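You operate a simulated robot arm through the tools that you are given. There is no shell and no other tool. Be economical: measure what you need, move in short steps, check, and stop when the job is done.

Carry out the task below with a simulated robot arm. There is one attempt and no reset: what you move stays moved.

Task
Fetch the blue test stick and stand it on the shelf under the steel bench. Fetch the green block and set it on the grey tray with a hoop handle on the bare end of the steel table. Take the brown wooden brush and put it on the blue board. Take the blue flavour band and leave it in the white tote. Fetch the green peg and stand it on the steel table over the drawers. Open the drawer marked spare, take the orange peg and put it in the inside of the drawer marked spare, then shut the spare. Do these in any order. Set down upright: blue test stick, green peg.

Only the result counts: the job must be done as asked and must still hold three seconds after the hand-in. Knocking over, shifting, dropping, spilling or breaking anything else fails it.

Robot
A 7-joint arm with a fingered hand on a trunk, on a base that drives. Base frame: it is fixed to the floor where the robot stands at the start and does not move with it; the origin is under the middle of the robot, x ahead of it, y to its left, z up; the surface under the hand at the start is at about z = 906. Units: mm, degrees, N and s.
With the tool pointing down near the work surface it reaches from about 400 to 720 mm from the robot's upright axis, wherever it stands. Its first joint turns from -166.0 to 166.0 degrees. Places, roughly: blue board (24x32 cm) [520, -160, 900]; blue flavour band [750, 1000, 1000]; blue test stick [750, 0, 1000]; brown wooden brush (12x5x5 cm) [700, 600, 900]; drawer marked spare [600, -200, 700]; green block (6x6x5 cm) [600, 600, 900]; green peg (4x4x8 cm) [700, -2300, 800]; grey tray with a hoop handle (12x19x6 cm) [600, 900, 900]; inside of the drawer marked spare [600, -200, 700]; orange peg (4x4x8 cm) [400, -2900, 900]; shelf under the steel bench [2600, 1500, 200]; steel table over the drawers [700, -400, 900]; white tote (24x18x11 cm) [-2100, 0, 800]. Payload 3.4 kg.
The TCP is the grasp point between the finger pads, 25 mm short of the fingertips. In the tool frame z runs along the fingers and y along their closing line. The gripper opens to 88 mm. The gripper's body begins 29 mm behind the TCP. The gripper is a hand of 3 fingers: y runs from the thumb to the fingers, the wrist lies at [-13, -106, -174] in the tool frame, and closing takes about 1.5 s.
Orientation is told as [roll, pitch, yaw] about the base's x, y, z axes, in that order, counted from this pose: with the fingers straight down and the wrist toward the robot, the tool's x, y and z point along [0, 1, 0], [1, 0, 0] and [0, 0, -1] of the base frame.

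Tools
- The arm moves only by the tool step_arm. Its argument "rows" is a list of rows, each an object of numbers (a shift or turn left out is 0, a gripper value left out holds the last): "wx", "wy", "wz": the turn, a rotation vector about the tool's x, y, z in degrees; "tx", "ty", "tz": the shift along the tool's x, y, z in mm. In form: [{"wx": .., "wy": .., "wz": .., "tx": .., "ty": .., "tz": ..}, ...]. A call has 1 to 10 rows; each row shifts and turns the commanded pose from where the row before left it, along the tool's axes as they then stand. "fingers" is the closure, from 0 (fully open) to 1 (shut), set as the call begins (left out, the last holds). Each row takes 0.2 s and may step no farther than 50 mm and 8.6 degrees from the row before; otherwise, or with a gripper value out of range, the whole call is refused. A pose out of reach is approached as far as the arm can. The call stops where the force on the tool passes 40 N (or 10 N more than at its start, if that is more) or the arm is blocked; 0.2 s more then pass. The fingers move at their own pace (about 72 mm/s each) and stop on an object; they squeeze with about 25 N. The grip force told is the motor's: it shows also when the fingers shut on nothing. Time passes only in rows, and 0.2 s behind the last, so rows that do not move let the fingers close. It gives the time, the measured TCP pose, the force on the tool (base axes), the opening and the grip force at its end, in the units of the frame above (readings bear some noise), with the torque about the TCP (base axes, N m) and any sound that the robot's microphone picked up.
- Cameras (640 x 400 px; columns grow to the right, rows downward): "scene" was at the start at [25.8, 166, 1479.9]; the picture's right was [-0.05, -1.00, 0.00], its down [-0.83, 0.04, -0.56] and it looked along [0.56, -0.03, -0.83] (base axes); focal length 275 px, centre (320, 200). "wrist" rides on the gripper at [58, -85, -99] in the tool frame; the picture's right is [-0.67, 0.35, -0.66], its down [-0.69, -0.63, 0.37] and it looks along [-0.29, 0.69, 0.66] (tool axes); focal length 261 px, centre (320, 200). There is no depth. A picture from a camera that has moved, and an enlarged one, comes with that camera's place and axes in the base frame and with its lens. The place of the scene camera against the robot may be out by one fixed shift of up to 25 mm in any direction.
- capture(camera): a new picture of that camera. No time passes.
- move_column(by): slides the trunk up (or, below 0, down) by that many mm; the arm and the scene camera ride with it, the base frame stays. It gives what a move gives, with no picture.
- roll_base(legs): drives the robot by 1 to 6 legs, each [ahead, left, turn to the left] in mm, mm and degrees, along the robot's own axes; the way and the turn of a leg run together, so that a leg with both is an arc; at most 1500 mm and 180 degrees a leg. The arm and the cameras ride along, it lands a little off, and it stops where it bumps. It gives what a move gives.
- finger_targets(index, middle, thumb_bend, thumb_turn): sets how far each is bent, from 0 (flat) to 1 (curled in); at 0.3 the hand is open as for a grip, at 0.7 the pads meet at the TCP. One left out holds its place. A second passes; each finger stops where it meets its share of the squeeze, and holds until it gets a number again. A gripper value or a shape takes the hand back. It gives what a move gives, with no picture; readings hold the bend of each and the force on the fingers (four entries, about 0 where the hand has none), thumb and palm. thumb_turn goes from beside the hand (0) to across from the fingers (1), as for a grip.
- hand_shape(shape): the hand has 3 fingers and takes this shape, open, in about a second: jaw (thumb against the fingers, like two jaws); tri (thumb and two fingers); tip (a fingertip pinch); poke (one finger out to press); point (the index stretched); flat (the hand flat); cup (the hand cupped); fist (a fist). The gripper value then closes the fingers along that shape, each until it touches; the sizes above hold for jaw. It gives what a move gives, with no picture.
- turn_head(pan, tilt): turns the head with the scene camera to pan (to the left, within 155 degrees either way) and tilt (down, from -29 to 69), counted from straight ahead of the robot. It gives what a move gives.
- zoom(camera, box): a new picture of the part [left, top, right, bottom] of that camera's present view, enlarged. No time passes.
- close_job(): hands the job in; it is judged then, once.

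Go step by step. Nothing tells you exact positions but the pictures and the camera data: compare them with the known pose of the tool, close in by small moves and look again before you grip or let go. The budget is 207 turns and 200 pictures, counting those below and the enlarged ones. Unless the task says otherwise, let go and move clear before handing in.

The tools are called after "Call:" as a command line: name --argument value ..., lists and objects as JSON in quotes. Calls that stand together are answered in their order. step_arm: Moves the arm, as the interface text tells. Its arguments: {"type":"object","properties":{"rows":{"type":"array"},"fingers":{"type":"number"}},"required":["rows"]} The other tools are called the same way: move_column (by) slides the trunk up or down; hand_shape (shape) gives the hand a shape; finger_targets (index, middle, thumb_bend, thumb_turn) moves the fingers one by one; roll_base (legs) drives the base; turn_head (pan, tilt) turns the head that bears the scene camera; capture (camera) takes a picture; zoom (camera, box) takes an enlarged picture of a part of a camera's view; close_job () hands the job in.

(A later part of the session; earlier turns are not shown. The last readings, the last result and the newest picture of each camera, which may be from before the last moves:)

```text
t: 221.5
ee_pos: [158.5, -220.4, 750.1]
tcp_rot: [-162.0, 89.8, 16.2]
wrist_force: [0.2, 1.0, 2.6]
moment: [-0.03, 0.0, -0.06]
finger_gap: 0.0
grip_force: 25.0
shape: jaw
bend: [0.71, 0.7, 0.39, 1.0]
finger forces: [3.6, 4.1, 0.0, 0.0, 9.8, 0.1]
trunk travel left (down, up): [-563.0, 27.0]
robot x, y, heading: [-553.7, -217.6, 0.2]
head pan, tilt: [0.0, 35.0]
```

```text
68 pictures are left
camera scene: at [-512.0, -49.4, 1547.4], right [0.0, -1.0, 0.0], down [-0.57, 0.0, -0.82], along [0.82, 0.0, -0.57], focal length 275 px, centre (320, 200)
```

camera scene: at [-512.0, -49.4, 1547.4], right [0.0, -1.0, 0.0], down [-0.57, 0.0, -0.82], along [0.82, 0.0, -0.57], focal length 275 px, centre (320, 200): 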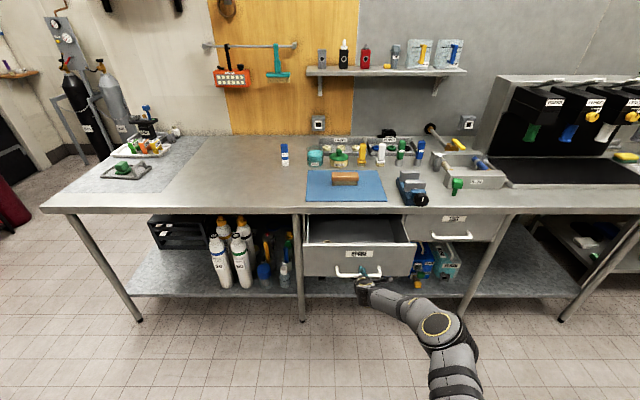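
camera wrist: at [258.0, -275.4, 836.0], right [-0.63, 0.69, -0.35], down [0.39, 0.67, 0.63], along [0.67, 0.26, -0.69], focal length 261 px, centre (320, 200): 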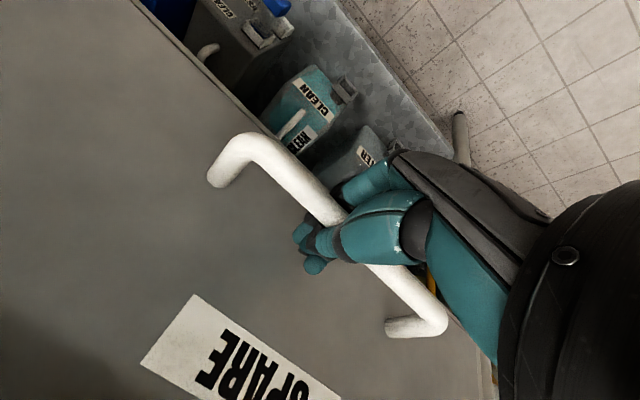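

Drawer is open ~200 mm. Release the handle, withdraw, raise and bring the hand back to pointing down.

Call:
step_arm --fingers 0 --rows '[{}, {}, {}, {}, {}, {}, {"tz": -20}, {"tz": -40}, {"tz": -45}, {"tz": -45}]'

Call:
step_arm --rows '[{"ty": -45}, {"ty": -45}, {"ty": -45}, {"ty": -45}, {"ty": -45}, {"wz": -8.5}, {"wz": -8.5}, {"wz": -8.5}, {"wz": -8.5}, {"wz": -8.5}]'

Call:
step_arm --rows '[{"wz": -8.5}, {"wz": -8.5}, {"wz": -8.5}, {"wz": -8.5}, {"wz": -8.5}, {"wz": -5}, {"wx": 4.949, "wy": -4.949, "wz": -4.949}, {"wx": 4.949, "wy": -4.949, "wz": -4.949}, {"wx": 4.949, "wy": -4.949, "wz": -4.949}, {"wx": 4.949, "wy": -4.949, "wz": -4.949}]'

Call:
step_arm --rows '[{"wx": 4.949, "wy": -4.949, "wz": -4.949}, {"wx": 4.949, "wy": -4.949, "wz": -4.949}, {"wx": 4.949, "wy": -4.949, "wz": -4.949}, {"wx": 4.949, "wy": -4.949, "wz": -4.949}, {"wx": 4.949, "wy": -4.949, "wz": -4.949}, {"wx": 4.949, "wy": -4.949, "wz": -4.949}, {"wx": 4.949, "wy": -4.949, "wz": -4.949}, {"wx": 4.949, "wy": -4.949, "wz": -4.949}, {"wx": 4.949, "wy": -4.949, "wz": -4.949}, {"wx": 4.949, "wy": -4.949, "wz": -4.949}]'

Call:
zoom --camera "scene" --box '[280, 180, 480, 310]'

```text
t: 223.7
ee_pos: [7.5, -214.1, 750.1]
tcp_rot: [-172.4, 89.9, 5.8]
wrist_force: [0.2, -0.2, 0.5]
moment: [-0.03, 0.01, -0.01]
finger_gap: 87.5
grip_force: 0.1
shape: jaw
bend: [0.3, 0.3, 0.3, 0.98]
finger forces: [0.0, 0.0, 0.1, 0.0, 0.0, 0.1]
trunk travel left (down, up): [-563.0, 27.0]
robot x, y, heading: [-554.6, -215.5, -0.2]
head pan, tilt: [0.0, 35.0]
```

```text
t: 225.9
ee_pos: [8.7, -216.6, 975.3]
tcp_rot: [90.2, 47.4, -91.7]
wrist_force: [-0.9, 0.0, 0.7]
moment: [0.02, 0.01, -0.01]
finger_gap: 87.9
grip_force: 0.1
shape: jaw
bend: [0.3, 0.3, 0.3, 0.98]
finger forces: [0.1, 0.1, 0.0, 0.0, 0.1, 0.0]
trunk travel left (down, up): [-563.0, 27.0]
robot x, y, heading: [-554.0, -221.4, -0.1]
head pan, tilt: [0.0, 35.0]
```

```text
t: 228.1
ee_pos: [6.9, -215.8, 976.1]
tcp_rot: [66.6, -15.5, -68.3]
wrist_force: [-0.3, -0.3, -0.4]
moment: [-0.04, -0.01, 0.02]
finger_gap: 87.7
grip_force: 0.1
shape: jaw
bend: [0.3, 0.3, 0.3, 0.98]
finger forces: [0.0, 0.0, 0.1, 0.1, 0.1, 0.0]
trunk travel left (down, up): [-563.0, 27.0]
robot x, y, heading: [-556.2, -222.6, 0.1]
head pan, tilt: [0.0, 35.0]
```

```text
t: 230.3
ee_pos: [7.5, -215.4, 976.8]
tcp_rot: [0.0, 0.2, -1.8]
wrist_force: [-0.8, 0.1, 0.0]
moment: [-0.04, -0.02, 0.0]
finger_gap: 87.8
grip_force: 0.0
shape: jaw
bend: [0.3, 0.3, 0.3, 0.98]
finger forces: [0.0, 0.0, 0.1, 0.1, 0.0, 0.1]
trunk travel left (down, up): [-563.0, 27.0]
robot x, y, heading: [-556.4, -215.9, -0.0]
head pan, tilt: [0.0, 35.0]
```

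```text
3.08 times, centred on (380, 245) of scene
camera zoom: at [-511.6, -49.3, 1547.4], right [0.0, -1.0, 0.0], down [-0.57, 0.0, -0.82], along [0.82, 0.0, -0.57], focal length 845 px, centre (135, 62)
```

zoom: 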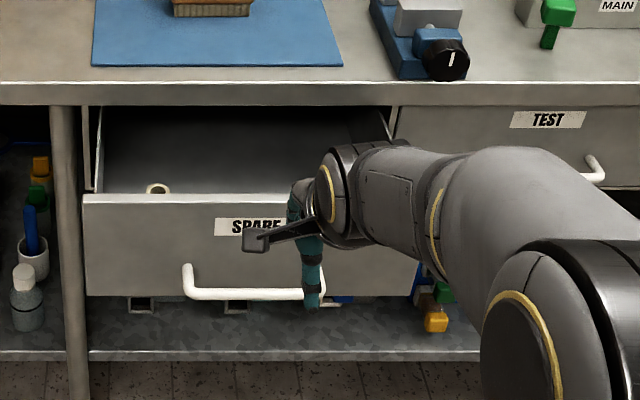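

Drawer is open with room inside. Now drive to the small wooden stand with the orange peg, staying clear of the bench fronts.

Call:
roll_base --legs '[[0, 0, -90], [1500, 0, 0], [0, 640, 0], [430, 0, 0]]'

Call:
turn_head --pan 15 --tilt 45

Call:
capture --camera "scene"

Call:
capture --camera "wrist"

```text
t: 246.7
ee_pos: [194.8, -2646.3, 976.6]
tcp_rot: [0.0, 0.0, -89.2]
wrist_force: [-0.1, -1.0, -0.4]
moment: [-0.02, 0.01, -0.01]
finger_gap: 87.8
grip_force: 0.1
shape: jaw
bend: [0.3, 0.3, 0.3, 0.98]
finger forces: [0.1, 0.1, 0.0, 0.1, 0.0, 0.1]
trunk travel left (down, up): [-563.0, 27.0]
robot x, y, heading: [166.7, -2083.7, -87.6]
head pan, tilt: [0.0, 35.0]
```

```text
t: 247.4
ee_pos: [196.1, -2644.8, 976.8]
tcp_rot: [0.0, -0.1, -89.3]
wrist_force: [-0.2, 0.6, 0.2]
moment: [0.0, -0.03, 0.05]
finger_gap: 87.8
grip_force: 0.1
shape: jaw
bend: [0.3, 0.3, 0.3, 0.98]
finger forces: [0.0, 0.0, 0.0, 0.1, 0.1, 0.1]
trunk travel left (down, up): [-563.0, 27.0]
robot x, y, heading: [165.8, -2082.1, -87.1]
head pan, tilt: [15.0, 45.0]
```

```text
66 pictures are left
camera scene: at [362.2, -2083.2, 1532.6], right [-0.95, -0.3, 0.0], down [-0.21, 0.67, -0.71], along [0.21, -0.67, -0.71], focal length 275 px, centre (320, 200)
```

scene: 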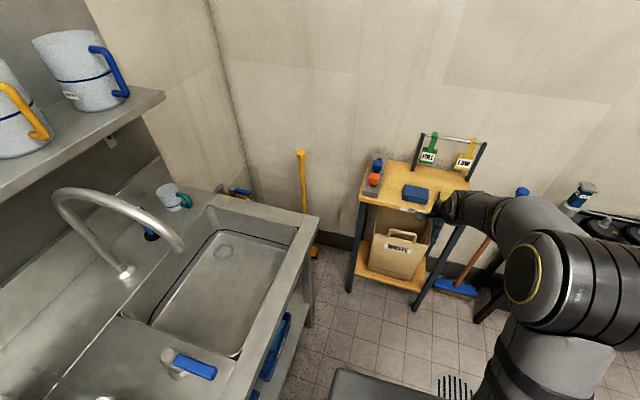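

```text
65 pictures are left
camera wrist: at [252.1, -2560.9, 1075.7], right [-0.67, -0.36, 0.66], down [-0.69, 0.62, -0.37], along [-0.28, -0.7, -0.66], focal length 261 px, centre (320, 200)
```

wrist: 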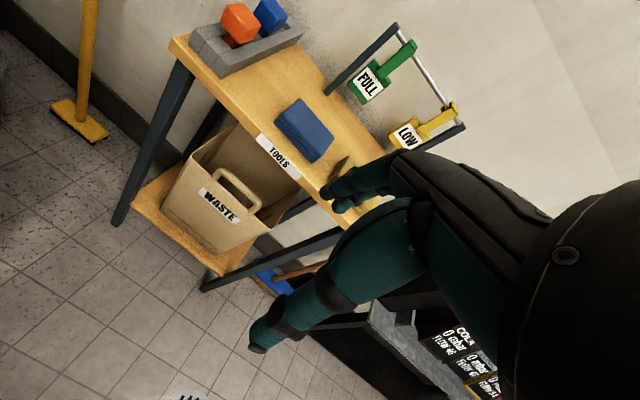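

Orange head solved at ≈ (376,-2881,875). Retract and raise the hand, then roll ~270 closer.

Call:
step_arm --rows '[{"ty": -45, "tz": -15}, {"ty": -45, "tz": -15}, {"ty": -45, "tz": -15}, {"tx": 45, "tz": -15}, {"tx": 45}, {"tx": 45}]'

Call:
roll_base --legs '[[260, -20, -2.9]]'

Call:
capture --camera "wrist"

```text
t: 248.8
ee_pos: [327.9, -2510.5, 1037.6]
tcp_rot: [-0.1, -0.1, -89.3]
wrist_force: [-0.1, -0.1, 0.5]
moment: [0.01, 0.0, -0.04]
finger_gap: 87.5
grip_force: 0.1
shape: jaw
bend: [0.3, 0.3, 0.3, 0.98]
finger forces: [0.0, 0.1, 0.0, 0.0, 0.0, 0.0]
trunk travel left (down, up): [-563.0, 27.0]
robot x, y, heading: [165.2, -2085.0, -87.3]
head pan, tilt: [15.0, 45.0]
```

```text
t: 250.7
ee_pos: [289.2, -2778.5, 1036.1]
tcp_rot: [0.1, 0.0, -92.5]
wrist_force: [-0.5, 0.0, 0.5]
moment: [-0.05, -0.04, 0.02]
finger_gap: 88.1
grip_force: 0.1
shape: jaw
bend: [0.3, 0.3, 0.3, 0.98]
finger forces: [0.0, 0.0, 0.0, 0.0, 0.0, 0.0]
trunk travel left (down, up): [-563.0, 27.0]
robot x, y, heading: [150.0, -2343.9, -90.6]
head pan, tilt: [15.0, 45.0]
```

```text
64 pictures are left
camera wrist: at [350.4, -2696.1, 1136.1], right [-0.68, -0.32, 0.66], down [-0.66, 0.66, -0.37], along [-0.32, -0.68, -0.66], focal length 261 px, centre (320, 200)
```

wrist: 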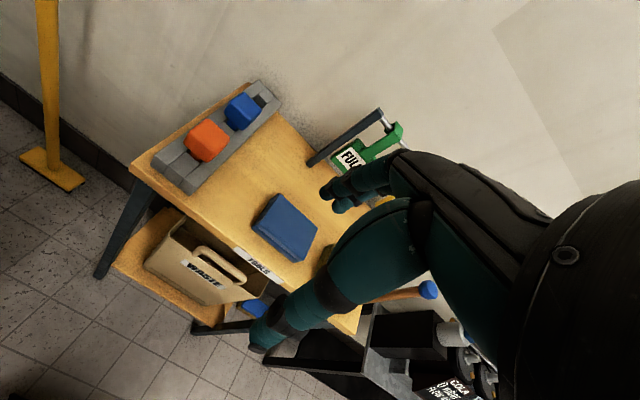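

Call:
step_arm --rows '[{"tx": 35, "ty": 27}, {"tx": 35, "ty": 27}, {"tx": 35, "ty": 27}, {"tz": 30}]'

Call:
capture --camera "wrist"

```text
t: 251.7
ee_pos: [391.3, -2860.5, 1008.4]
tcp_rot: [0.0, -0.1, -92.5]
wrist_force: [-0.4, 0.4, -0.5]
moment: [0.04, -0.04, -0.03]
finger_gap: 87.7
grip_force: 0.1
shape: jaw
bend: [0.3, 0.3, 0.3, 0.98]
finger forces: [0.1, 0.0, 0.0, 0.0, 0.0, 0.0]
trunk travel left (down, up): [-563.0, 27.0]
robot x, y, heading: [152.9, -2346.3, -90.6]
head pan, tilt: [15.0, 45.0]
```

```text
63 pictures are left
camera wrist: at [453.1, -2778.0, 1107.3], right [-0.68, -0.32, 0.66], down [-0.66, 0.66, -0.37], along [-0.32, -0.68, -0.66], focal length 261 px, centre (320, 200)
```

wrist: 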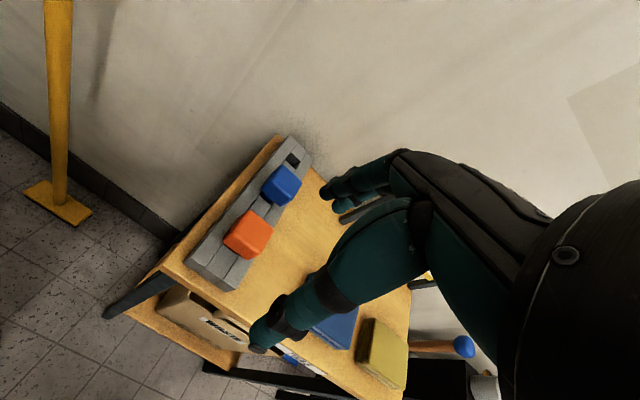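

Head now solved at ≈ (391,-2917,864). Neighbouring blue peg is close along y, so I'll grip across x: rotate to yaw 0 and move above.

Call:
step_arm --rows '[{"wz": -8.5}, {"wz": -8.5}, {"wz": -8.5}, {"wz": -8.5}, {"wz": -8.5}, {"wz": -8.5}, {"wz": -8.5}, {"wz": -8.5}, {"wz": -8.5}, {"wz": -8.5}]'

Call:
step_arm --rows '[{"wz": -7.5}, {"tx": -28}, {"tx": -28}, {"tz": 25}, {"tz": 20}]'

Call:
capture --camera "wrist"

```text
t: 253.9
ee_pos: [389.7, -2863.3, 1008.0]
tcp_rot: [-0.1, -0.1, -7.4]
wrist_force: [0.2, -0.3, 0.8]
moment: [0.0, -0.02, -0.01]
finger_gap: 87.6
grip_force: 0.1
shape: jaw
bend: [0.3, 0.3, 0.3, 0.98]
finger forces: [0.0, 0.0, 0.1, 0.0, 0.1, 0.1]
trunk travel left (down, up): [-563.0, 27.0]
robot x, y, heading: [155.7, -2345.8, -90.5]
head pan, tilt: [15.0, 45.0]
```

```text
t: 255.1
ee_pos: [391.0, -2917.9, 960.5]
tcp_rot: [0.1, 0.1, 0.0]
wrist_force: [-0.2, 0.4, -0.5]
moment: [0.04, -0.01, -0.01]
finger_gap: 88.1
grip_force: 0.0
shape: jaw
bend: [0.3, 0.3, 0.3, 0.98]
finger forces: [0.1, 0.0, 0.1, 0.1, 0.1, 0.0]
trunk travel left (down, up): [-563.0, 27.0]
robot x, y, heading: [151.8, -2346.8, -90.6]
head pan, tilt: [15.0, 45.0]
```

```text
62 pictures are left
camera wrist: at [305.5, -2860.8, 1060.4], right [0.35, -0.67, 0.66], down [-0.63, -0.69, -0.37], along [0.69, -0.29, -0.66], focal length 261 px, centre (320, 200)
```

wrist: 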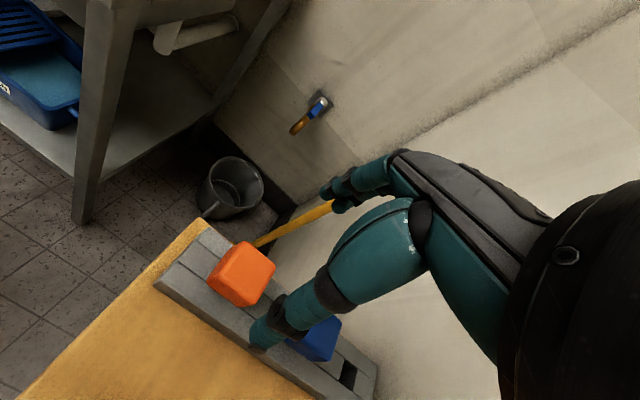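

Prediction matches: the head is straight below. Descend to z≈878 so the tips stay above the rack, check, then close.

Call:
step_arm --rows '[{"tz": 40}, {"tz": 30}, {"tz": 12}]'

Call:
capture --camera "wrist"

```text
t: 255.9
ee_pos: [392.2, -2918.8, 879.9]
tcp_rot: [0.0, 0.0, 0.1]
wrist_force: [0.0, 0.1, -0.1]
moment: [0.01, 0.05, -0.01]
finger_gap: 87.5
grip_force: 0.1
shape: jaw
bend: [0.3, 0.3, 0.3, 0.98]
finger forces: [0.0, 0.0, 0.1, 0.0, 0.0, 0.0]
trunk travel left (down, up): [-563.0, 27.0]
robot x, y, heading: [152.5, -2344.3, -90.6]
head pan, tilt: [15.0, 45.0]
```

```text
61 pictures are left
camera wrist: at [306.6, -2860.8, 978.3], right [0.35, -0.67, 0.66], down [-0.63, -0.69, -0.37], along [0.69, -0.29, -0.66], focal length 261 px, centre (320, 200)
```

wrist: 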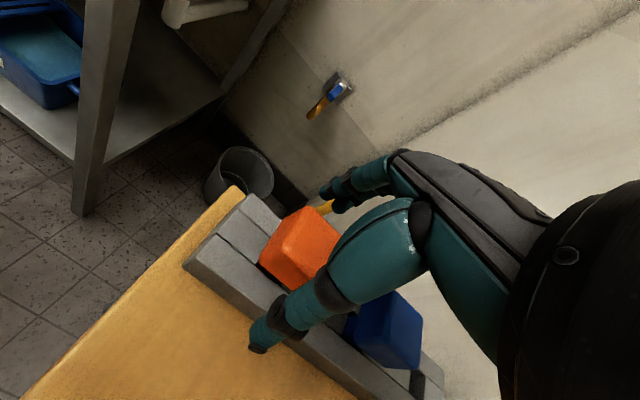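

Solving again puts the head centre nearer z≈852, so lower another 14 mm before closing.

Call:
step_arm --rows '[{"tz": 8, "ty": 3}, {"tz": 6}]'

Call:
step_arm --fingers 1 --rows '[{}, {}, {}, {}, {}, {}, {}, {}]'

Call:
capture --camera "wrist"

```text
t: 256.5
ee_pos: [393.1, -2918.7, 866.2]
tcp_rot: [0.0, 0.0, -0.1]
wrist_force: [0.1, 0.1, 0.0]
moment: [0.0, -0.01, 0.01]
finger_gap: 87.7
grip_force: 0.0
shape: jaw
bend: [0.3, 0.3, 0.3, 0.98]
finger forces: [0.1, 0.0, 0.1, 0.1, 0.0, 0.1]
trunk travel left (down, up): [-563.0, 27.0]
robot x, y, heading: [150.5, -2345.8, -90.3]
head pan, tilt: [15.0, 45.0]
```

```text
t: 258.3
ee_pos: [394.7, -2918.7, 867.8]
tcp_rot: [0.0, -0.1, 0.0]
wrist_force: [-0.7, 0.2, -0.1]
moment: [0.01, -0.01, 0.01]
finger_gap: 32.2
grip_force: 25.7
shape: jaw
bend: [0.74, 0.51, 0.73, 1.0]
finger forces: [14.6, 7.9, 0.0, 0.1, 22.5, 0.0]
trunk travel left (down, up): [-563.0, 27.0]
robot x, y, heading: [151.8, -2346.2, -90.7]
head pan, tilt: [15.0, 45.0]
```

```text
60 pictures are left
camera wrist: at [309.5, -2861.3, 965.7], right [0.35, -0.67, 0.66], down [-0.63, -0.69, -0.37], along [0.69, -0.29, -0.66], focal length 261 px, centre (320, 200)
```

wrist: 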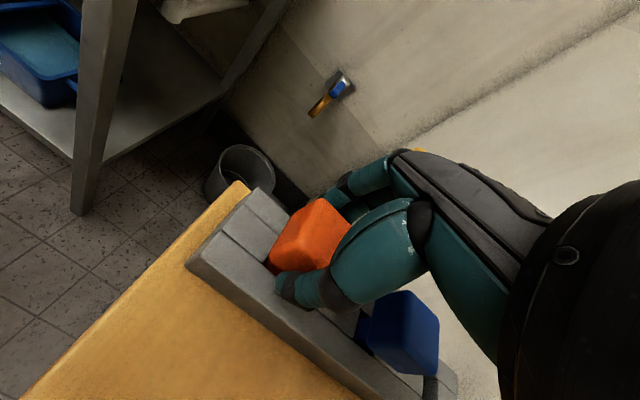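

Gripped (32 mm). Lift straight out of the rack.

Call:
step_arm --rows '[{"tz": -10}, {"tz": -20}, {"tz": -30}, {"tz": -40}, {"tz": -40}]'

Call:
capture --camera "wrist"

```text
t: 259.5
ee_pos: [395.9, -2917.9, 1009.9]
tcp_rot: [-0.1, 0.1, -0.1]
wrist_force: [0.1, 0.1, -1.2]
moment: [0.03, 0.02, 0.01]
finger_gap: 32.2
grip_force: 24.7
shape: jaw
bend: [0.74, 0.51, 0.73, 1.0]
finger forces: [14.6, 7.9, 0.0, 0.0, 22.5, 0.0]
trunk travel left (down, up): [-563.0, 27.0]
robot x, y, heading: [153.9, -2341.2, -90.5]
head pan, tilt: [15.0, 45.0]
```

```text
59 pictures are left
camera wrist: at [310.4, -2860.1, 1107.6], right [0.35, -0.67, 0.66], down [-0.63, -0.69, -0.37], along [0.69, -0.29, -0.66], focal length 261 px, centre (320, 200)
```

wrist: 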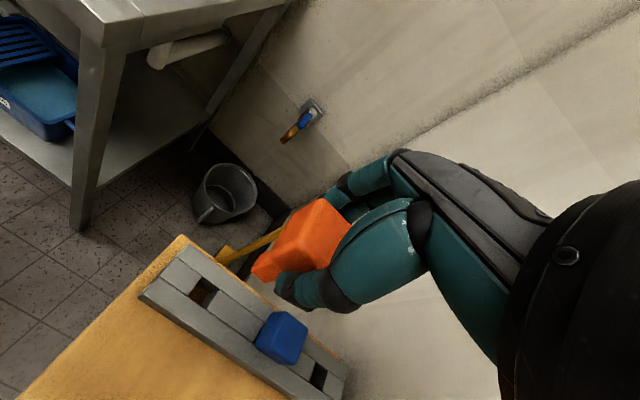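

Orange peg is out. Retract toward the robot and turn the hand natural.

Call:
step_arm --rows '[{"tz": -30}, {"tx": 42, "ty": -20, "tz": -10}, {"tx": 42, "ty": -20, "tz": -10}, {"tx": 42, "ty": -20, "wz": 8.5}, {"tx": 20, "ty": -20, "wz": 8.5}, {"wz": 8.5}, {"wz": 8.5}, {"wz": 8.5}, {"wz": 8.5}, {"wz": 8.5}]'

Call:
step_arm --rows '[{"wz": 8.5}, {"wz": 8.5}, {"wz": 8.5}, {"wz": 5}]'

Call:
roll_base --legs '[[-450, 0, 0], [0, -650, 0], [-1150, 0, 0], [0, 0, 90.5]]'

Call:
turn_head --pan 0 --tilt 50

Call:
capture --camera "scene"

```text
t: 261.7
ee_pos: [316.0, -2768.7, 1055.8]
tcp_rot: [0.0, -0.1, -59.7]
wrist_force: [0.1, 0.5, 0.3]
moment: [-0.03, 0.01, -0.01]
finger_gap: 32.3
grip_force: 25.2
shape: jaw
bend: [0.74, 0.51, 0.73, 1.0]
finger forces: [14.5, 7.9, 0.0, 0.0, 22.5, 0.0]
trunk travel left (down, up): [-563.0, 27.0]
robot x, y, heading: [150.2, -2341.9, -90.6]
head pan, tilt: [15.0, 45.0]
```

```text
t: 262.7
ee_pos: [317.0, -2769.6, 1056.0]
tcp_rot: [0.0, -0.1, -90.0]
wrist_force: [-0.6, 0.1, 0.3]
moment: [-0.01, 0.01, -0.02]
finger_gap: 32.5
grip_force: 24.7
shape: jaw
bend: [0.74, 0.51, 0.73, 1.0]
finger forces: [14.7, 7.9, 0.1, 0.0, 22.5, 0.0]
trunk travel left (down, up): [-563.0, 27.0]
robot x, y, heading: [153.4, -2345.3, -90.4]
head pan, tilt: [15.0, 45.0]
```

```text
t: 278.1
ee_pos: [-85.5, -554.5, 1054.6]
tcp_rot: [0.0, -0.1, 3.9]
wrist_force: [0.9, -0.8, 0.9]
moment: [0.0, 0.01, -0.01]
finger_gap: 32.4
grip_force: 25.2
shape: jaw
bend: [0.74, 0.51, 0.73, 1.0]
finger forces: [14.5, 7.8, 0.0, 0.0, 22.4, 0.1]
trunk travel left (down, up): [-563.0, 27.0]
robot x, y, heading: [-498.6, -742.6, 3.1]
head pan, tilt: [15.0, 45.0]
```

```text
t: 278.8
ee_pos: [-86.2, -555.1, 1056.2]
tcp_rot: [0.0, -0.1, 4.0]
wrist_force: [0.3, 0.6, -0.8]
moment: [-0.03, 0.02, -0.02]
finger_gap: 32.3
grip_force: 25.1
shape: jaw
bend: [0.74, 0.51, 0.73, 1.0]
finger forces: [14.5, 7.8, 0.0, 0.1, 22.4, 0.0]
trunk travel left (down, up): [-563.0, 27.0]
robot x, y, heading: [-497.7, -749.5, 3.4]
head pan, tilt: [0.0, 50.0]
```

```text
58 pictures are left
camera scene: at [-476.6, -576.0, 1525.7], right [0.06, -1.0, 0.0], down [-0.76, -0.04, -0.64], along [0.64, 0.04, -0.77], focal length 275 px, centre (320, 200)
```

scene: 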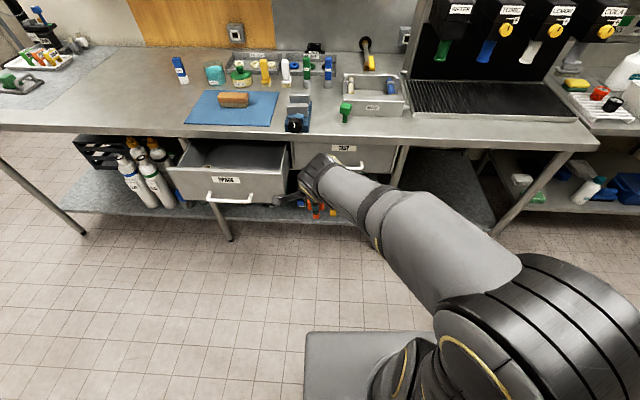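

Drive in front of the open drawer.

Call:
roll_base --legs '[[0, 390, -3.4], [190, 0, 0]]'

Call:
capture --camera "scene"

Call:
capture --camera "wrist"

```text
t: 282.4
ee_pos: [98.7, -185.6, 1055.5]
tcp_rot: [0.1, 0.0, 1.3]
wrist_force: [-0.4, 0.5, -0.4]
moment: [0.01, 0.0, -0.03]
finger_gap: 32.5
grip_force: 25.5
shape: jaw
bend: [0.74, 0.51, 0.73, 1.0]
finger forces: [14.6, 7.9, 0.0, 0.0, 22.5, 0.0]
trunk travel left (down, up): [-563.0, 27.0]
robot x, y, heading: [-326.5, -364.2, 0.8]
head pan, tilt: [0.0, 50.0]
```

```text
57 pictures are left
camera scene: at [-292.8, -189.4, 1525.7], right [0.01, -1.0, 0.0], down [-0.77, -0.01, -0.64], along [0.64, 0.01, -0.77], focal length 275 px, centre (320, 200)
```

scene: 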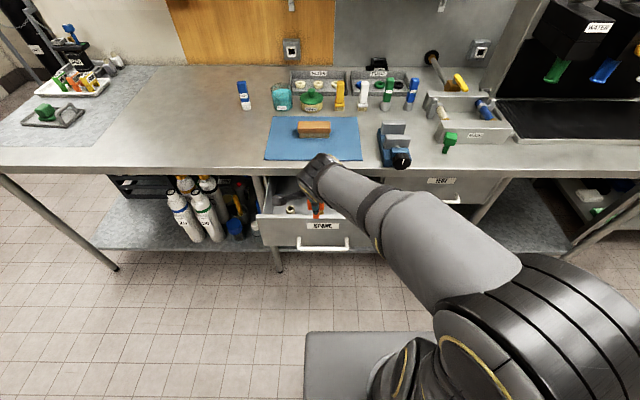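

```text
56 pictures are left
camera wrist: at [12.4, -130.8, 1154.6], right [0.36, -0.66, 0.66], down [-0.61, -0.7, -0.37], along [0.7, -0.27, -0.66], focal length 261 px, centre (320, 200)
```

wrist: 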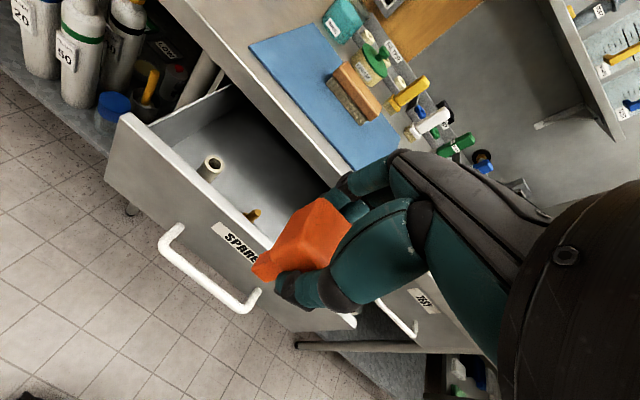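

Call:
step_arm --rows '[{"ty": 42, "tx": -26}, {"ty": 42, "tx": -26}, {"ty": 42, "tx": -26}, {"ty": 42, "tx": -26}, {"ty": 20, "tx": -10}]'

Call:
capture --camera "wrist"

Call:
zoom --camera "scene" --box '[230, 140, 430, 270]'

```text
t: 283.6
ee_pos: [288.7, -294.9, 1057.1]
tcp_rot: [0.0, -0.1, 1.3]
wrist_force: [-0.1, -0.4, -0.2]
moment: [-0.04, 0.01, -0.02]
finger_gap: 32.2
grip_force: 25.1
shape: jaw
bend: [0.74, 0.51, 0.73, 1.0]
finger forces: [14.7, 7.7, 0.0, 0.0, 22.4, 0.1]
trunk travel left (down, up): [-563.0, 27.0]
robot x, y, heading: [-324.6, -359.3, 0.7]
head pan, tilt: [0.0, 50.0]
```

```text
55 pictures are left
camera wrist: at [202.7, -240.0, 1155.9], right [0.36, -0.66, 0.66], down [-0.61, -0.7, -0.37], along [0.7, -0.27, -0.66], focal length 261 px, centre (320, 200)
```

wrist: 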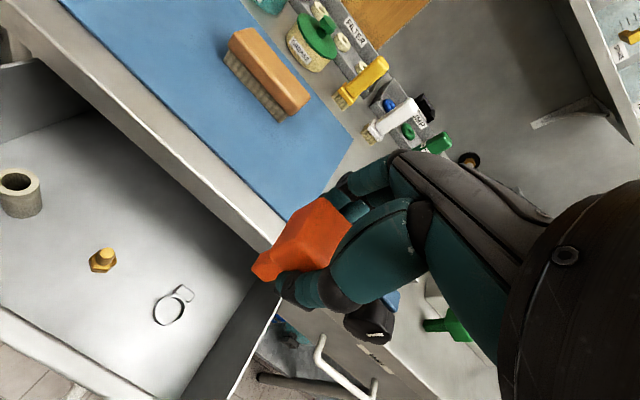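

```text
3.08 times, centred on (330, 205) of scene
camera zoom: at [-293.5, -189.5, 1525.7], right [0.01, -1.0, 0.0], down [-0.77, -0.01, -0.64], along [0.64, 0.01, -0.77], focal length 845 px, centre (289, 185)
```

zoom: 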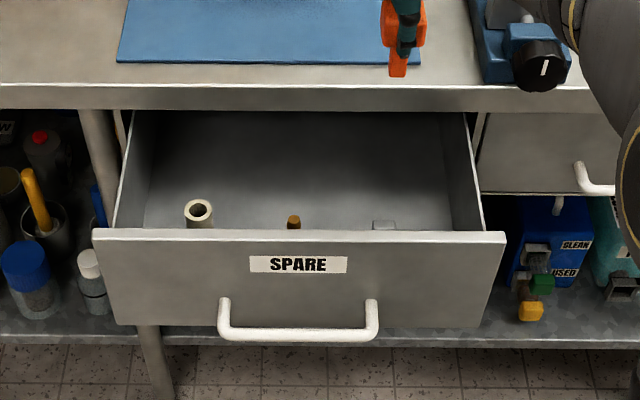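

Drawer contents: tube, bolt and ring clip in a row at x≈297; floor z≈705. Free gap between bolt (y -196) and ring (y -311): target (293,-253). Lowering there.

Call:
step_arm --rows '[{"tx": 42, "ty": 4}, {"tz": 45}, {"tz": 45}, {"tz": 45}, {"tz": 45}, {"tz": 40}]'

Call:
capture --camera "wrist"

Call:
zoom --camera "scene" --box '[230, 140, 430, 270]'

```text
t: 285.0
ee_pos: [290.8, -249.3, 837.5]
tcp_rot: [-0.1, -0.1, 1.3]
wrist_force: [-0.6, -0.6, 0.1]
moment: [0.01, -0.01, -0.03]
finger_gap: 32.0
grip_force: 24.6
shape: jaw
bend: [0.74, 0.51, 0.73, 1.0]
finger forces: [14.4, 7.8, 0.0, 0.1, 22.4, 0.1]
trunk travel left (down, up): [-563.0, 27.0]
robot x, y, heading: [-323.9, -359.9, 0.8]
head pan, tilt: [0.0, 50.0]
```

```text
53 pictures are left
camera wrist: at [204.6, -194.0, 935.7], right [0.36, -0.66, 0.66], down [-0.61, -0.7, -0.37], along [0.7, -0.27, -0.66], focal length 261 px, centre (320, 200)
```

wrist: 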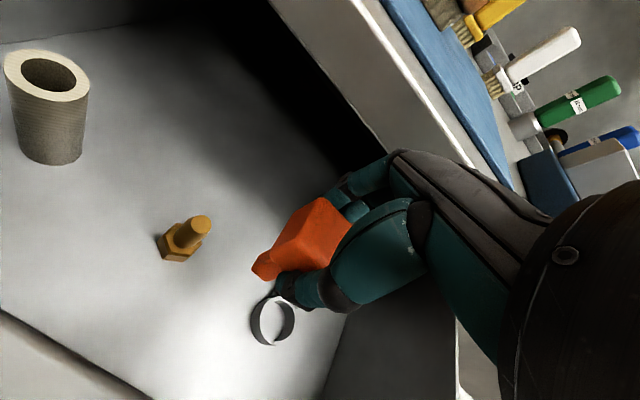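

```text
3.08 times, centred on (330, 205) of scene
camera zoom: at [-293.3, -189.3, 1525.7], right [0.01, -1.0, 0.0], down [-0.77, -0.01, -0.64], along [0.64, 0.01, -0.77], focal length 845 px, centre (289, 185)
```

zoom: 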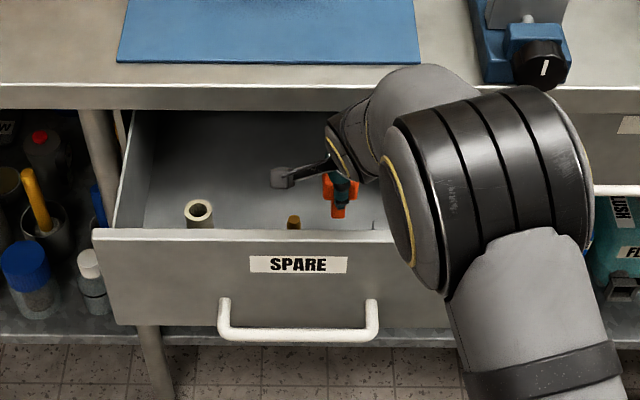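

Call:
step_arm --rows '[{"tz": 25, "tx": -4}, {"tz": 12}, {"tz": 6}, {"tz": 5}, {"tz": 4}, {"tz": 4}, {"tz": 4}]'

```text
t: 286.6
ee_pos: [291.6, -257.3, 776.4]
tcp_rot: [0.0, -0.1, 1.3]
wrist_force: [-0.8, -0.8, 0.5]
moment: [0.01, 0.01, 0.03]
finger_gap: 31.9
grip_force: 25.1
shape: jaw
bend: [0.74, 0.51, 0.73, 1.0]
finger forces: [14.6, 7.8, 0.1, 0.1, 22.3, 0.1]
trunk travel left (down, up): [-563.0, 27.0]
robot x, y, heading: [-322.3, -358.1, 0.7]
head pan, tilt: [0.0, 50.0]
```

Call:
step_arm --rows '[{"tz": 4}, {"tz": 3}, {"tz": 3}]'

Call:
capture --camera "wrist"

```text
t: 287.4
ee_pos: [291.3, -258.4, 765.7]
tcp_rot: [0.0, -0.2, 1.3]
wrist_force: [-0.4, 0.0, 1.5]
moment: [-0.02, 0.0, -0.01]
finger_gap: 32.1
grip_force: 25.4
shape: jaw
bend: [0.74, 0.51, 0.73, 1.0]
finger forces: [14.6, 7.9, 0.0, 0.1, 22.7, 0.1]
trunk travel left (down, up): [-563.0, 27.0]
robot x, y, heading: [-319.4, -358.8, 0.5]
head pan, tilt: [0.0, 50.0]
```

```text
51 pictures are left
camera wrist: at [205.0, -201.9, 864.7], right [0.36, -0.66, 0.66], down [-0.61, -0.7, -0.37], along [0.7, -0.27, -0.66], focal length 261 px, centre (320, 200)
```

wrist: 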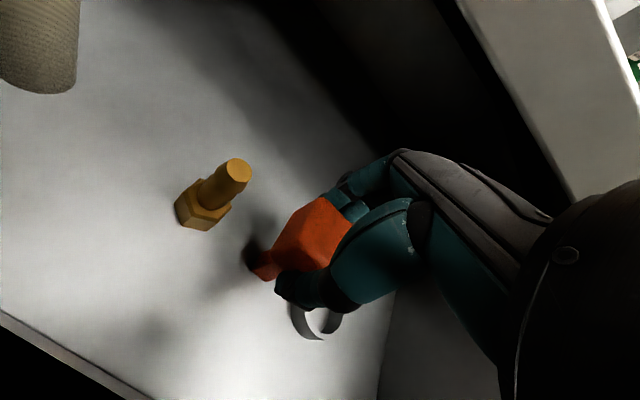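

Call:
step_arm --rows '[{"tz": 1.5}]'

```text
t: 287.8
ee_pos: [291.8, -257.3, 764.8]
tcp_rot: [0.0, -0.3, 1.3]
wrist_force: [-1.3, 1.2, 7.3]
moment: [0.01, 0.02, -0.01]
finger_gap: 32.2
grip_force: 24.7
shape: jaw
bend: [0.74, 0.51, 0.73, 1.0]
finger forces: [14.9, 8.2, 0.0, 0.0, 24.1, 0.1]
trunk travel left (down, up): [-563.0, 27.0]
robot x, y, heading: [-328.0, -360.2, 0.5]
head pan, tilt: [0.0, 50.0]
```

Standing on the drawer floor. Open gently and rise.

Call:
finger_targets --index 0.4 --middle 0.4 --thumb_bend 0.4

Call:
step_arm --rows '[{"tz": -10}, {"tz": -25}, {"tz": -45}, {"tz": -45}, {"tz": -45}, {"tz": -45}, {"tz": -45}]'

Call:
capture --camera "wrist"

```text
t: 288.8
ee_pos: [292.6, -257.7, 763.8]
tcp_rot: [0.0, -0.1, 1.3]
wrist_force: [0.3, -0.6, 0.2]
moment: [-0.04, -0.03, -0.03]
finger_gap: 62.6
grip_force: 0.1
shape: fingers
bend: [0.4, 0.4, 0.4, 1.0]
finger forces: [0.1, 0.1, 0.1, 0.0, 0.0, 0.0]
trunk travel left (down, up): [-563.0, 27.0]
robot x, y, heading: [-326.9, -358.5, 1.0]
head pan, tilt: [0.0, 50.0]
```

```text
t: 290.4
ee_pos: [290.0, -257.4, 1027.4]
tcp_rot: [0.0, 0.0, 1.3]
wrist_force: [0.4, -0.2, -0.1]
moment: [0.01, 0.04, -0.02]
finger_gap: 62.9
grip_force: 0.1
shape: fingers
bend: [0.4, 0.4, 0.4, 1.0]
finger forces: [0.0, 0.0, 0.0, 0.1, 0.0, 0.0]
trunk travel left (down, up): [-563.0, 27.0]
robot x, y, heading: [-321.3, -358.2, 0.7]
head pan, tilt: [0.0, 50.0]
```

```text
50 pictures are left
camera wrist: at [203.4, -202.3, 1125.7], right [0.36, -0.66, 0.66], down [-0.61, -0.7, -0.37], along [0.7, -0.27, -0.66], focal length 261 px, centre (320, 200)
```

wrist: 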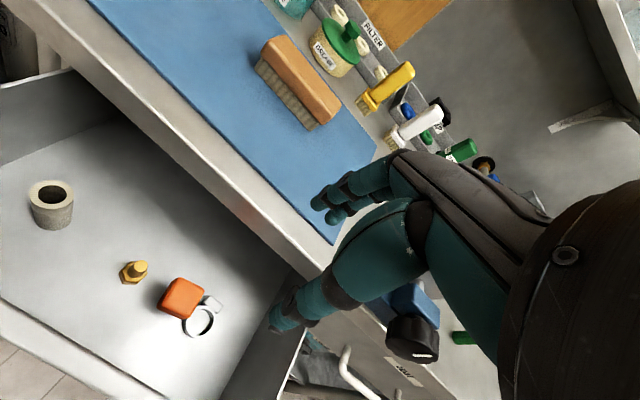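

Orange peg is in the drawer. Now close the hand, back off and turn it to point forward for pushing the drawer shut.

Call:
step_arm --fingers 1 --rows '[{"ty": -40}, {"ty": -40}, {"tx": 20}]'

Call:
roll_base --legs '[[-170, 60, -0.8]]'

Call:
step_arm --rows '[{"wx": -8.5}, {"wx": -8.5}, {"wx": -8.5}, {"wx": -8.5}, {"wx": -8.5}, {"wx": -8.5}, {"wx": -8.5}, {"wx": -8.5}, {"wx": -8.5}, {"wx": -8.5}]'

Call:
step_arm --rows '[{"wx": -5}, {"ty": -45}, {"ty": -45}, {"ty": -45}, {"ty": -45}, {"ty": -30}]'

Call:
capture --camera "scene"

```text
t: 291.2
ee_pos: [211.0, -239.4, 1024.0]
tcp_rot: [0.0, -0.1, 1.3]
wrist_force: [0.4, 0.5, 0.0]
moment: [0.02, -0.02, 0.01]
finger_gap: 0.1
grip_force: 10.2
shape: jaw
bend: [0.7, 0.7, 0.33, 1.0]
finger forces: [0.1, 0.0, 0.0, 0.1, 0.0, 0.1]
trunk travel left (down, up): [-563.0, 27.0]
robot x, y, heading: [-326.1, -358.7, 0.5]
head pan, tilt: [0.0, 50.0]
```

```text
t: 292.7
ee_pos: [48.1, -187.7, 1024.6]
tcp_rot: [0.0, -0.2, 0.4]
wrist_force: [-0.7, -0.3, -0.3]
moment: [-0.03, 0.0, -0.01]
finger_gap: 0.0
grip_force: 24.1
shape: jaw
bend: [0.7, 0.7, 0.35, 1.0]
finger forces: [0.0, 0.0, 0.0, 0.0, 0.0, 0.0]
trunk travel left (down, up): [-563.0, 27.0]
robot x, y, heading: [-489.4, -298.7, -0.2]
head pan, tilt: [0.0, 50.0]
```

```text
t: 294.9
ee_pos: [48.0, -188.4, 1025.0]
tcp_rot: [-0.5, -85.3, 0.9]
wrist_force: [0.7, -0.3, 0.2]
moment: [0.0, 0.0, -0.03]
finger_gap: 0.0
grip_force: 25.4
shape: jaw
bend: [0.7, 0.7, 0.36, 1.0]
finger forces: [0.0, 0.1, 0.1, 0.1, 0.0, 0.1]
trunk travel left (down, up): [-563.0, 27.0]
robot x, y, heading: [-488.3, -301.4, -0.2]
head pan, tilt: [0.0, 50.0]
```

```text
t: 296.3
ee_pos: [49.6, -188.3, 812.7]
tcp_rot: [168.0, -90.0, -167.5]
wrist_force: [-0.8, 0.1, -0.8]
moment: [0.0, -0.02, -0.01]
finger_gap: 0.0
grip_force: 24.4
shape: jaw
bend: [0.7, 0.7, 0.36, 1.0]
finger forces: [0.0, 0.1, 0.0, 0.1, 0.1, 0.2]
trunk travel left (down, up): [-563.0, 27.0]
robot x, y, heading: [-489.9, -295.0, 0.1]
head pan, tilt: [0.0, 50.0]
```

```text
49 pictures are left
camera scene: at [-457.4, -129.5, 1525.7], right [0.0, -1.0, 0.0], down [-0.77, 0.0, -0.64], along [0.64, 0.0, -0.77], focal length 275 px, centre (320, 200)
```

scene: 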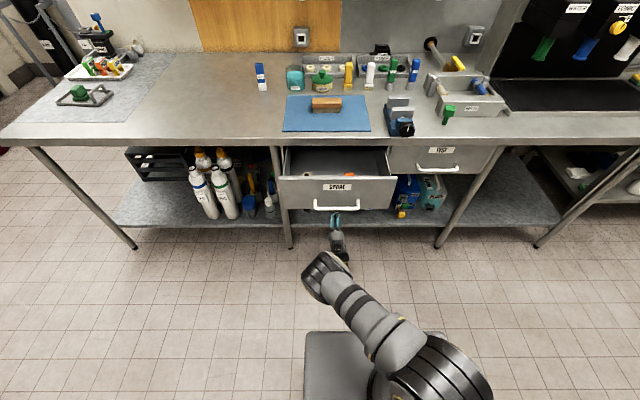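

Call:
step_arm --rows '[{"tx": -32}]'

Call:
roll_base --legs '[[110, 0, 0]]'

Call:
step_arm --rows '[{"tz": 15}, {"tz": 20}, {"tz": 20}, {"tz": 20}, {"tz": 20}, {"tz": 20}]'

Call:
capture --camera "scene"

```text
t: 296.7
ee_pos: [49.0, -219.8, 811.3]
tcp_rot: [175.0, -89.9, -174.5]
wrist_force: [-0.1, 0.0, 0.4]
moment: [0.05, 0.01, 0.04]
finger_gap: 0.3
grip_force: 25.3
shape: jaw
bend: [0.7, 0.7, 0.36, 1.0]
finger forces: [0.0, 0.0, 0.1, 0.0, 0.1, 0.0]
trunk travel left (down, up): [-563.0, 27.0]
robot x, y, heading: [-489.9, -298.2, -0.2]
head pan, tilt: [0.0, 50.0]
```

```text
t: 297.9
ee_pos: [158.4, -219.5, 811.9]
tcp_rot: [172.5, -90.0, -172.0]
wrist_force: [0.1, -0.2, 0.1]
moment: [0.01, -0.01, 0.01]
finger_gap: 0.0
grip_force: 24.8
shape: jaw
bend: [0.7, 0.7, 0.36, 1.0]
finger forces: [0.1, 0.0, 0.0, 0.1, 0.1, 0.0]
trunk travel left (down, up): [-563.0, 27.0]
robot x, y, heading: [-379.0, -301.2, 0.0]
head pan, tilt: [0.0, 50.0]
```

```text
t: 299.3
ee_pos: [272.4, -217.0, 812.1]
tcp_rot: [-175.8, -90.1, 176.3]
wrist_force: [0.2, -0.3, 0.0]
moment: [0.01, 0.0, 0.01]
finger_gap: 0.0
grip_force: 25.2
shape: jaw
bend: [0.7, 0.7, 0.36, 1.0]
finger forces: [0.0, 0.1, 0.0, 0.0, 0.0, 0.1]
trunk travel left (down, up): [-563.0, 27.0]
robot x, y, heading: [-382.7, -303.2, -0.4]
head pan, tilt: [0.0, 50.0]
```

```text
48 pictures are left
camera scene: at [-348.4, -130.1, 1525.7], right [0.0, -1.0, 0.0], down [-0.77, 0.0, -0.64], along [0.64, 0.0, -0.77], focal length 275 px, centre (320, 200)
```

scene: 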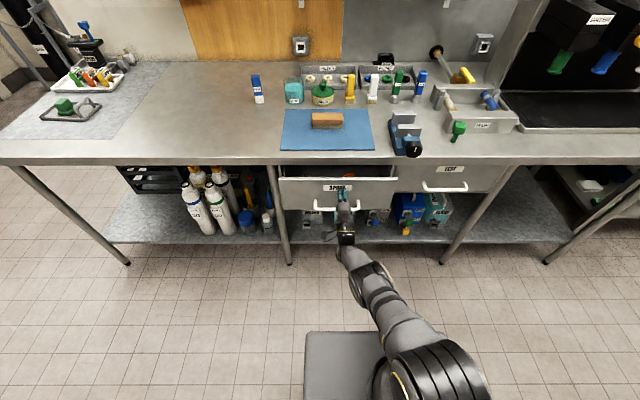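

Drawer is moving in. Keep pushing to the stop.

Call:
step_arm --rows '[{"tz": 20}, {"tz": 20}, {"tz": 20}, {"tz": 15}, {"tz": 10}, {"tz": 8}, {"tz": 8}]'

Call:
zoom --camera "scene" --box '[250, 130, 450, 260]'

```text
t: 300.9
ee_pos: [287.2, -219.0, 828.0]
tcp_rot: [-5.4, -89.8, 5.9]
wrist_force: [0.9, 0.3, 0.7]
moment: [0.02, -0.02, -0.02]
finger_gap: 0.0
grip_force: 25.2
shape: jaw
bend: [0.7, 0.7, 0.36, 1.0]
finger forces: [0.1, 0.0, 0.1, 0.0, 0.0, 0.0]
out of reach, approached as far as the arm can: row 1, 2, 3, 4, 5, 6, 7
trunk travel left (down, up): [-563.0, 27.0]
robot x, y, heading: [-376.3, -295.5, 0.2]
head pan, tilt: [0.0, 50.0]
```

```text
3.08 times, centred on (350, 195) of scene
camera zoom: at [-348.6, -129.7, 1525.7], right [0.0, -1.0, 0.0], down [-0.77, 0.0, -0.64], along [0.64, 0.0, -0.77], focal length 845 px, centre (228, 215)
```

zoom: 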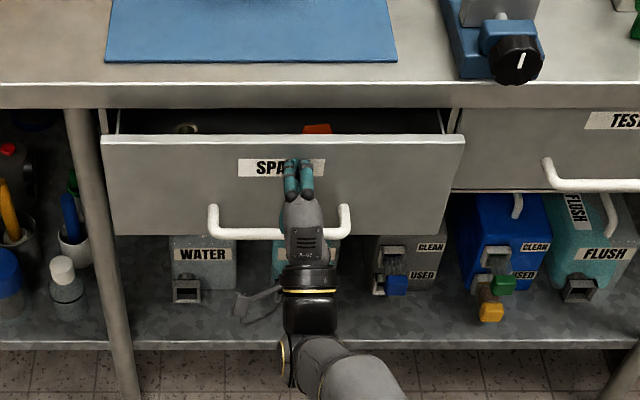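

Arm is at reach limit; push the rest with the base.

Call:
roll_base --legs '[[80, 0, 0]]'

Call:
zoom --camera "scene" --box '[250, 150, 450, 280]'

```text
t: 302.1
ee_pos: [367.4, -220.3, 825.8]
tcp_rot: [169.0, -89.8, -168.5]
wrist_force: [-1.1, 0.0, -0.1]
moment: [-0.01, 0.03, -0.01]
finger_gap: 0.0
grip_force: 24.8
shape: jaw
bend: [0.7, 0.7, 0.36, 1.0]
finger forces: [0.1, 0.0, 0.0, 0.0, 0.1, 0.1]
trunk travel left (down, up): [-563.0, 27.0]
robot x, y, heading: [-299.0, -300.2, 0.3]
head pan, tilt: [0.0, 50.0]
stopped in leg 1: the force on the tool passed its limit at 53 N (the readings are from after the stop); the commanded pose is now the measured one
```

```text
3.08 times, centred on (350, 215) of scene
camera zoom: at [-267.7, -129.7, 1525.7], right [0.0, -1.0, 0.0], down [-0.77, 0.0, -0.64], along [0.64, 0.0, -0.77], focal length 845 px, centre (228, 154)
```

zoom: 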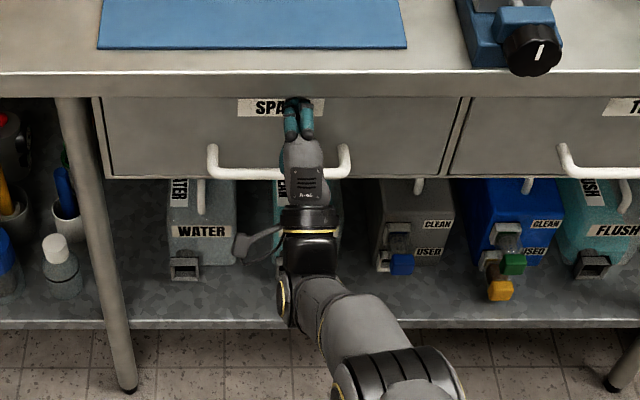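

Drawer is shut. Back the base off and fold the arm back in.

Call:
roll_base --legs '[[-250, 0, 0]]'

Call:
step_arm --fingers 0 --rows '[{"tz": -20, "ty": 30}, {"tz": -20, "ty": 35}, {"tz": -20, "ty": 40}, {"tz": -20, "ty": 40}, {"ty": 40}, {"ty": 40}]'

```text
t: 303.9
ee_pos: [118.1, -218.0, 827.1]
tcp_rot: [173.5, -89.7, -172.9]
wrist_force: [0.4, -0.3, -0.3]
moment: [-0.01, 0.06, 0.01]
finger_gap: 0.0
grip_force: 25.2
shape: jaw
bend: [0.7, 0.7, 0.36, 1.0]
finger forces: [0.0, 0.1, 0.0, 0.0, 0.0, 0.0]
trunk travel left (down, up): [-563.0, 27.0]
robot x, y, heading: [-549.4, -299.0, 0.0]
head pan, tilt: [0.0, 50.0]
```

```text
t: 305.3
ee_pos: [40.5, -216.4, 1053.7]
tcp_rot: [173.1, -89.9, -172.4]
wrist_force: [-0.4, -0.3, 0.0]
moment: [-0.01, -0.04, 0.04]
finger_gap: 87.5
grip_force: 0.0
shape: jaw
bend: [0.3, 0.3, 0.3, 0.98]
finger forces: [0.1, 0.1, 0.0, 0.0, 0.0, 0.0]
trunk travel left (down, up): [-563.0, 27.0]
robot x, y, heading: [-547.0, -299.9, -0.0]
head pan, tilt: [0.0, 50.0]
```

Arm folded. Turn the hand down again and drive to the blue test stick.

Call:
step_arm --rows '[{"wx": 8.5}, {"wx": 8.5}, {"wx": 8.5}, {"wx": 8.5}, {"wx": 8.5}, {"wx": 8.5}, {"wx": 8.5}, {"wx": 8.5}, {"wx": 8.5}, {"wx": 8.5}]'

Call:
step_arm --rows '[{"wx": 5}, {"tz": -45}, {"tz": -45}, {"ty": -45}, {"ty": -45}]'

Call:
roll_base --legs '[[0, 400, 0], [590, 0, 0]]'

Call:
capture --camera "wrist"

Call:
capture --camera "scene"

```text
t: 307.5
ee_pos: [38.3, -218.8, 1051.6]
tcp_rot: [0.0, -5.3, 0.8]
wrist_force: [0.3, 0.4, -0.5]
moment: [-0.02, 0.02, 0.0]
finger_gap: 87.6
grip_force: 0.0
shape: jaw
bend: [0.3, 0.3, 0.3, 0.98]
finger forces: [0.0, 0.0, 0.0, 0.0, 0.1, 0.0]
trunk travel left (down, up): [-563.0, 27.0]
robot x, y, heading: [-549.5, -301.6, -0.2]
head pan, tilt: [0.0, 50.0]
```

```text
t: 308.7
ee_pos: [-53.5, -220.2, 1140.1]
tcp_rot: [0.1, -0.2, 0.6]
wrist_force: [0.1, -0.5, -0.8]
moment: [-0.04, 0.0, -0.01]
finger_gap: 87.9
grip_force: 0.2
shape: jaw
bend: [0.3, 0.3, 0.3, 0.98]
finger forces: [0.0, 0.0, 0.0, 0.0, 0.0, 0.0]
trunk travel left (down, up): [-563.0, 27.0]
robot x, y, heading: [-550.9, -298.4, 0.1]
head pan, tilt: [0.0, 50.0]
```

```text
t: 314.1
ee_pos: [538.2, 165.2, 1139.9]
tcp_rot: [0.0, -0.3, -0.9]
wrist_force: [-0.5, 0.4, -0.2]
moment: [0.01, 0.01, 0.02]
finger_gap: 87.5
grip_force: 0.1
shape: jaw
bend: [0.3, 0.3, 0.3, 0.98]
finger forces: [0.0, 0.0, 0.0, 0.1, 0.1, 0.0]
trunk travel left (down, up): [-563.0, 27.0]
robot x, y, heading: [41.7, 99.9, -1.4]
head pan, tilt: [0.0, 50.0]
```

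```text
45 pictures are left
camera wrist: at [453.1, 223.3, 1238.3], right [0.34, -0.68, 0.66], down [-0.64, -0.68, -0.37], along [0.69, -0.3, -0.66], focal length 261 px, centre (320, 200)
```

wrist: 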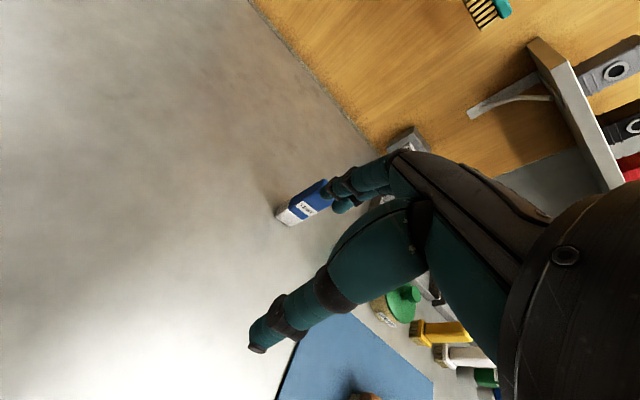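

```text
44 pictures are left
camera scene: at [75.9, 267.7, 1525.7], right [-0.03, -1.0, 0.0], down [-0.77, 0.02, -0.64], along [0.64, -0.02, -0.77], focal length 275 px, centre (320, 200)
```

scene: 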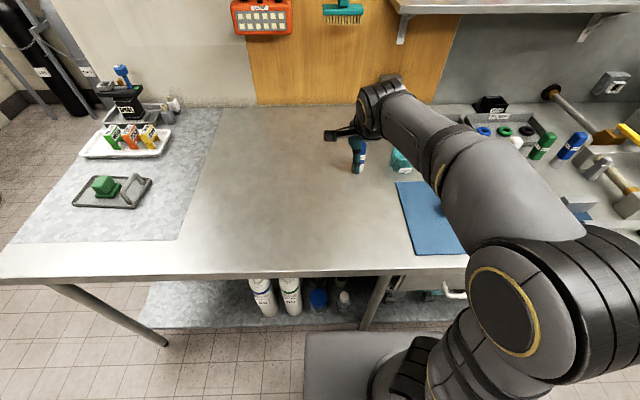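

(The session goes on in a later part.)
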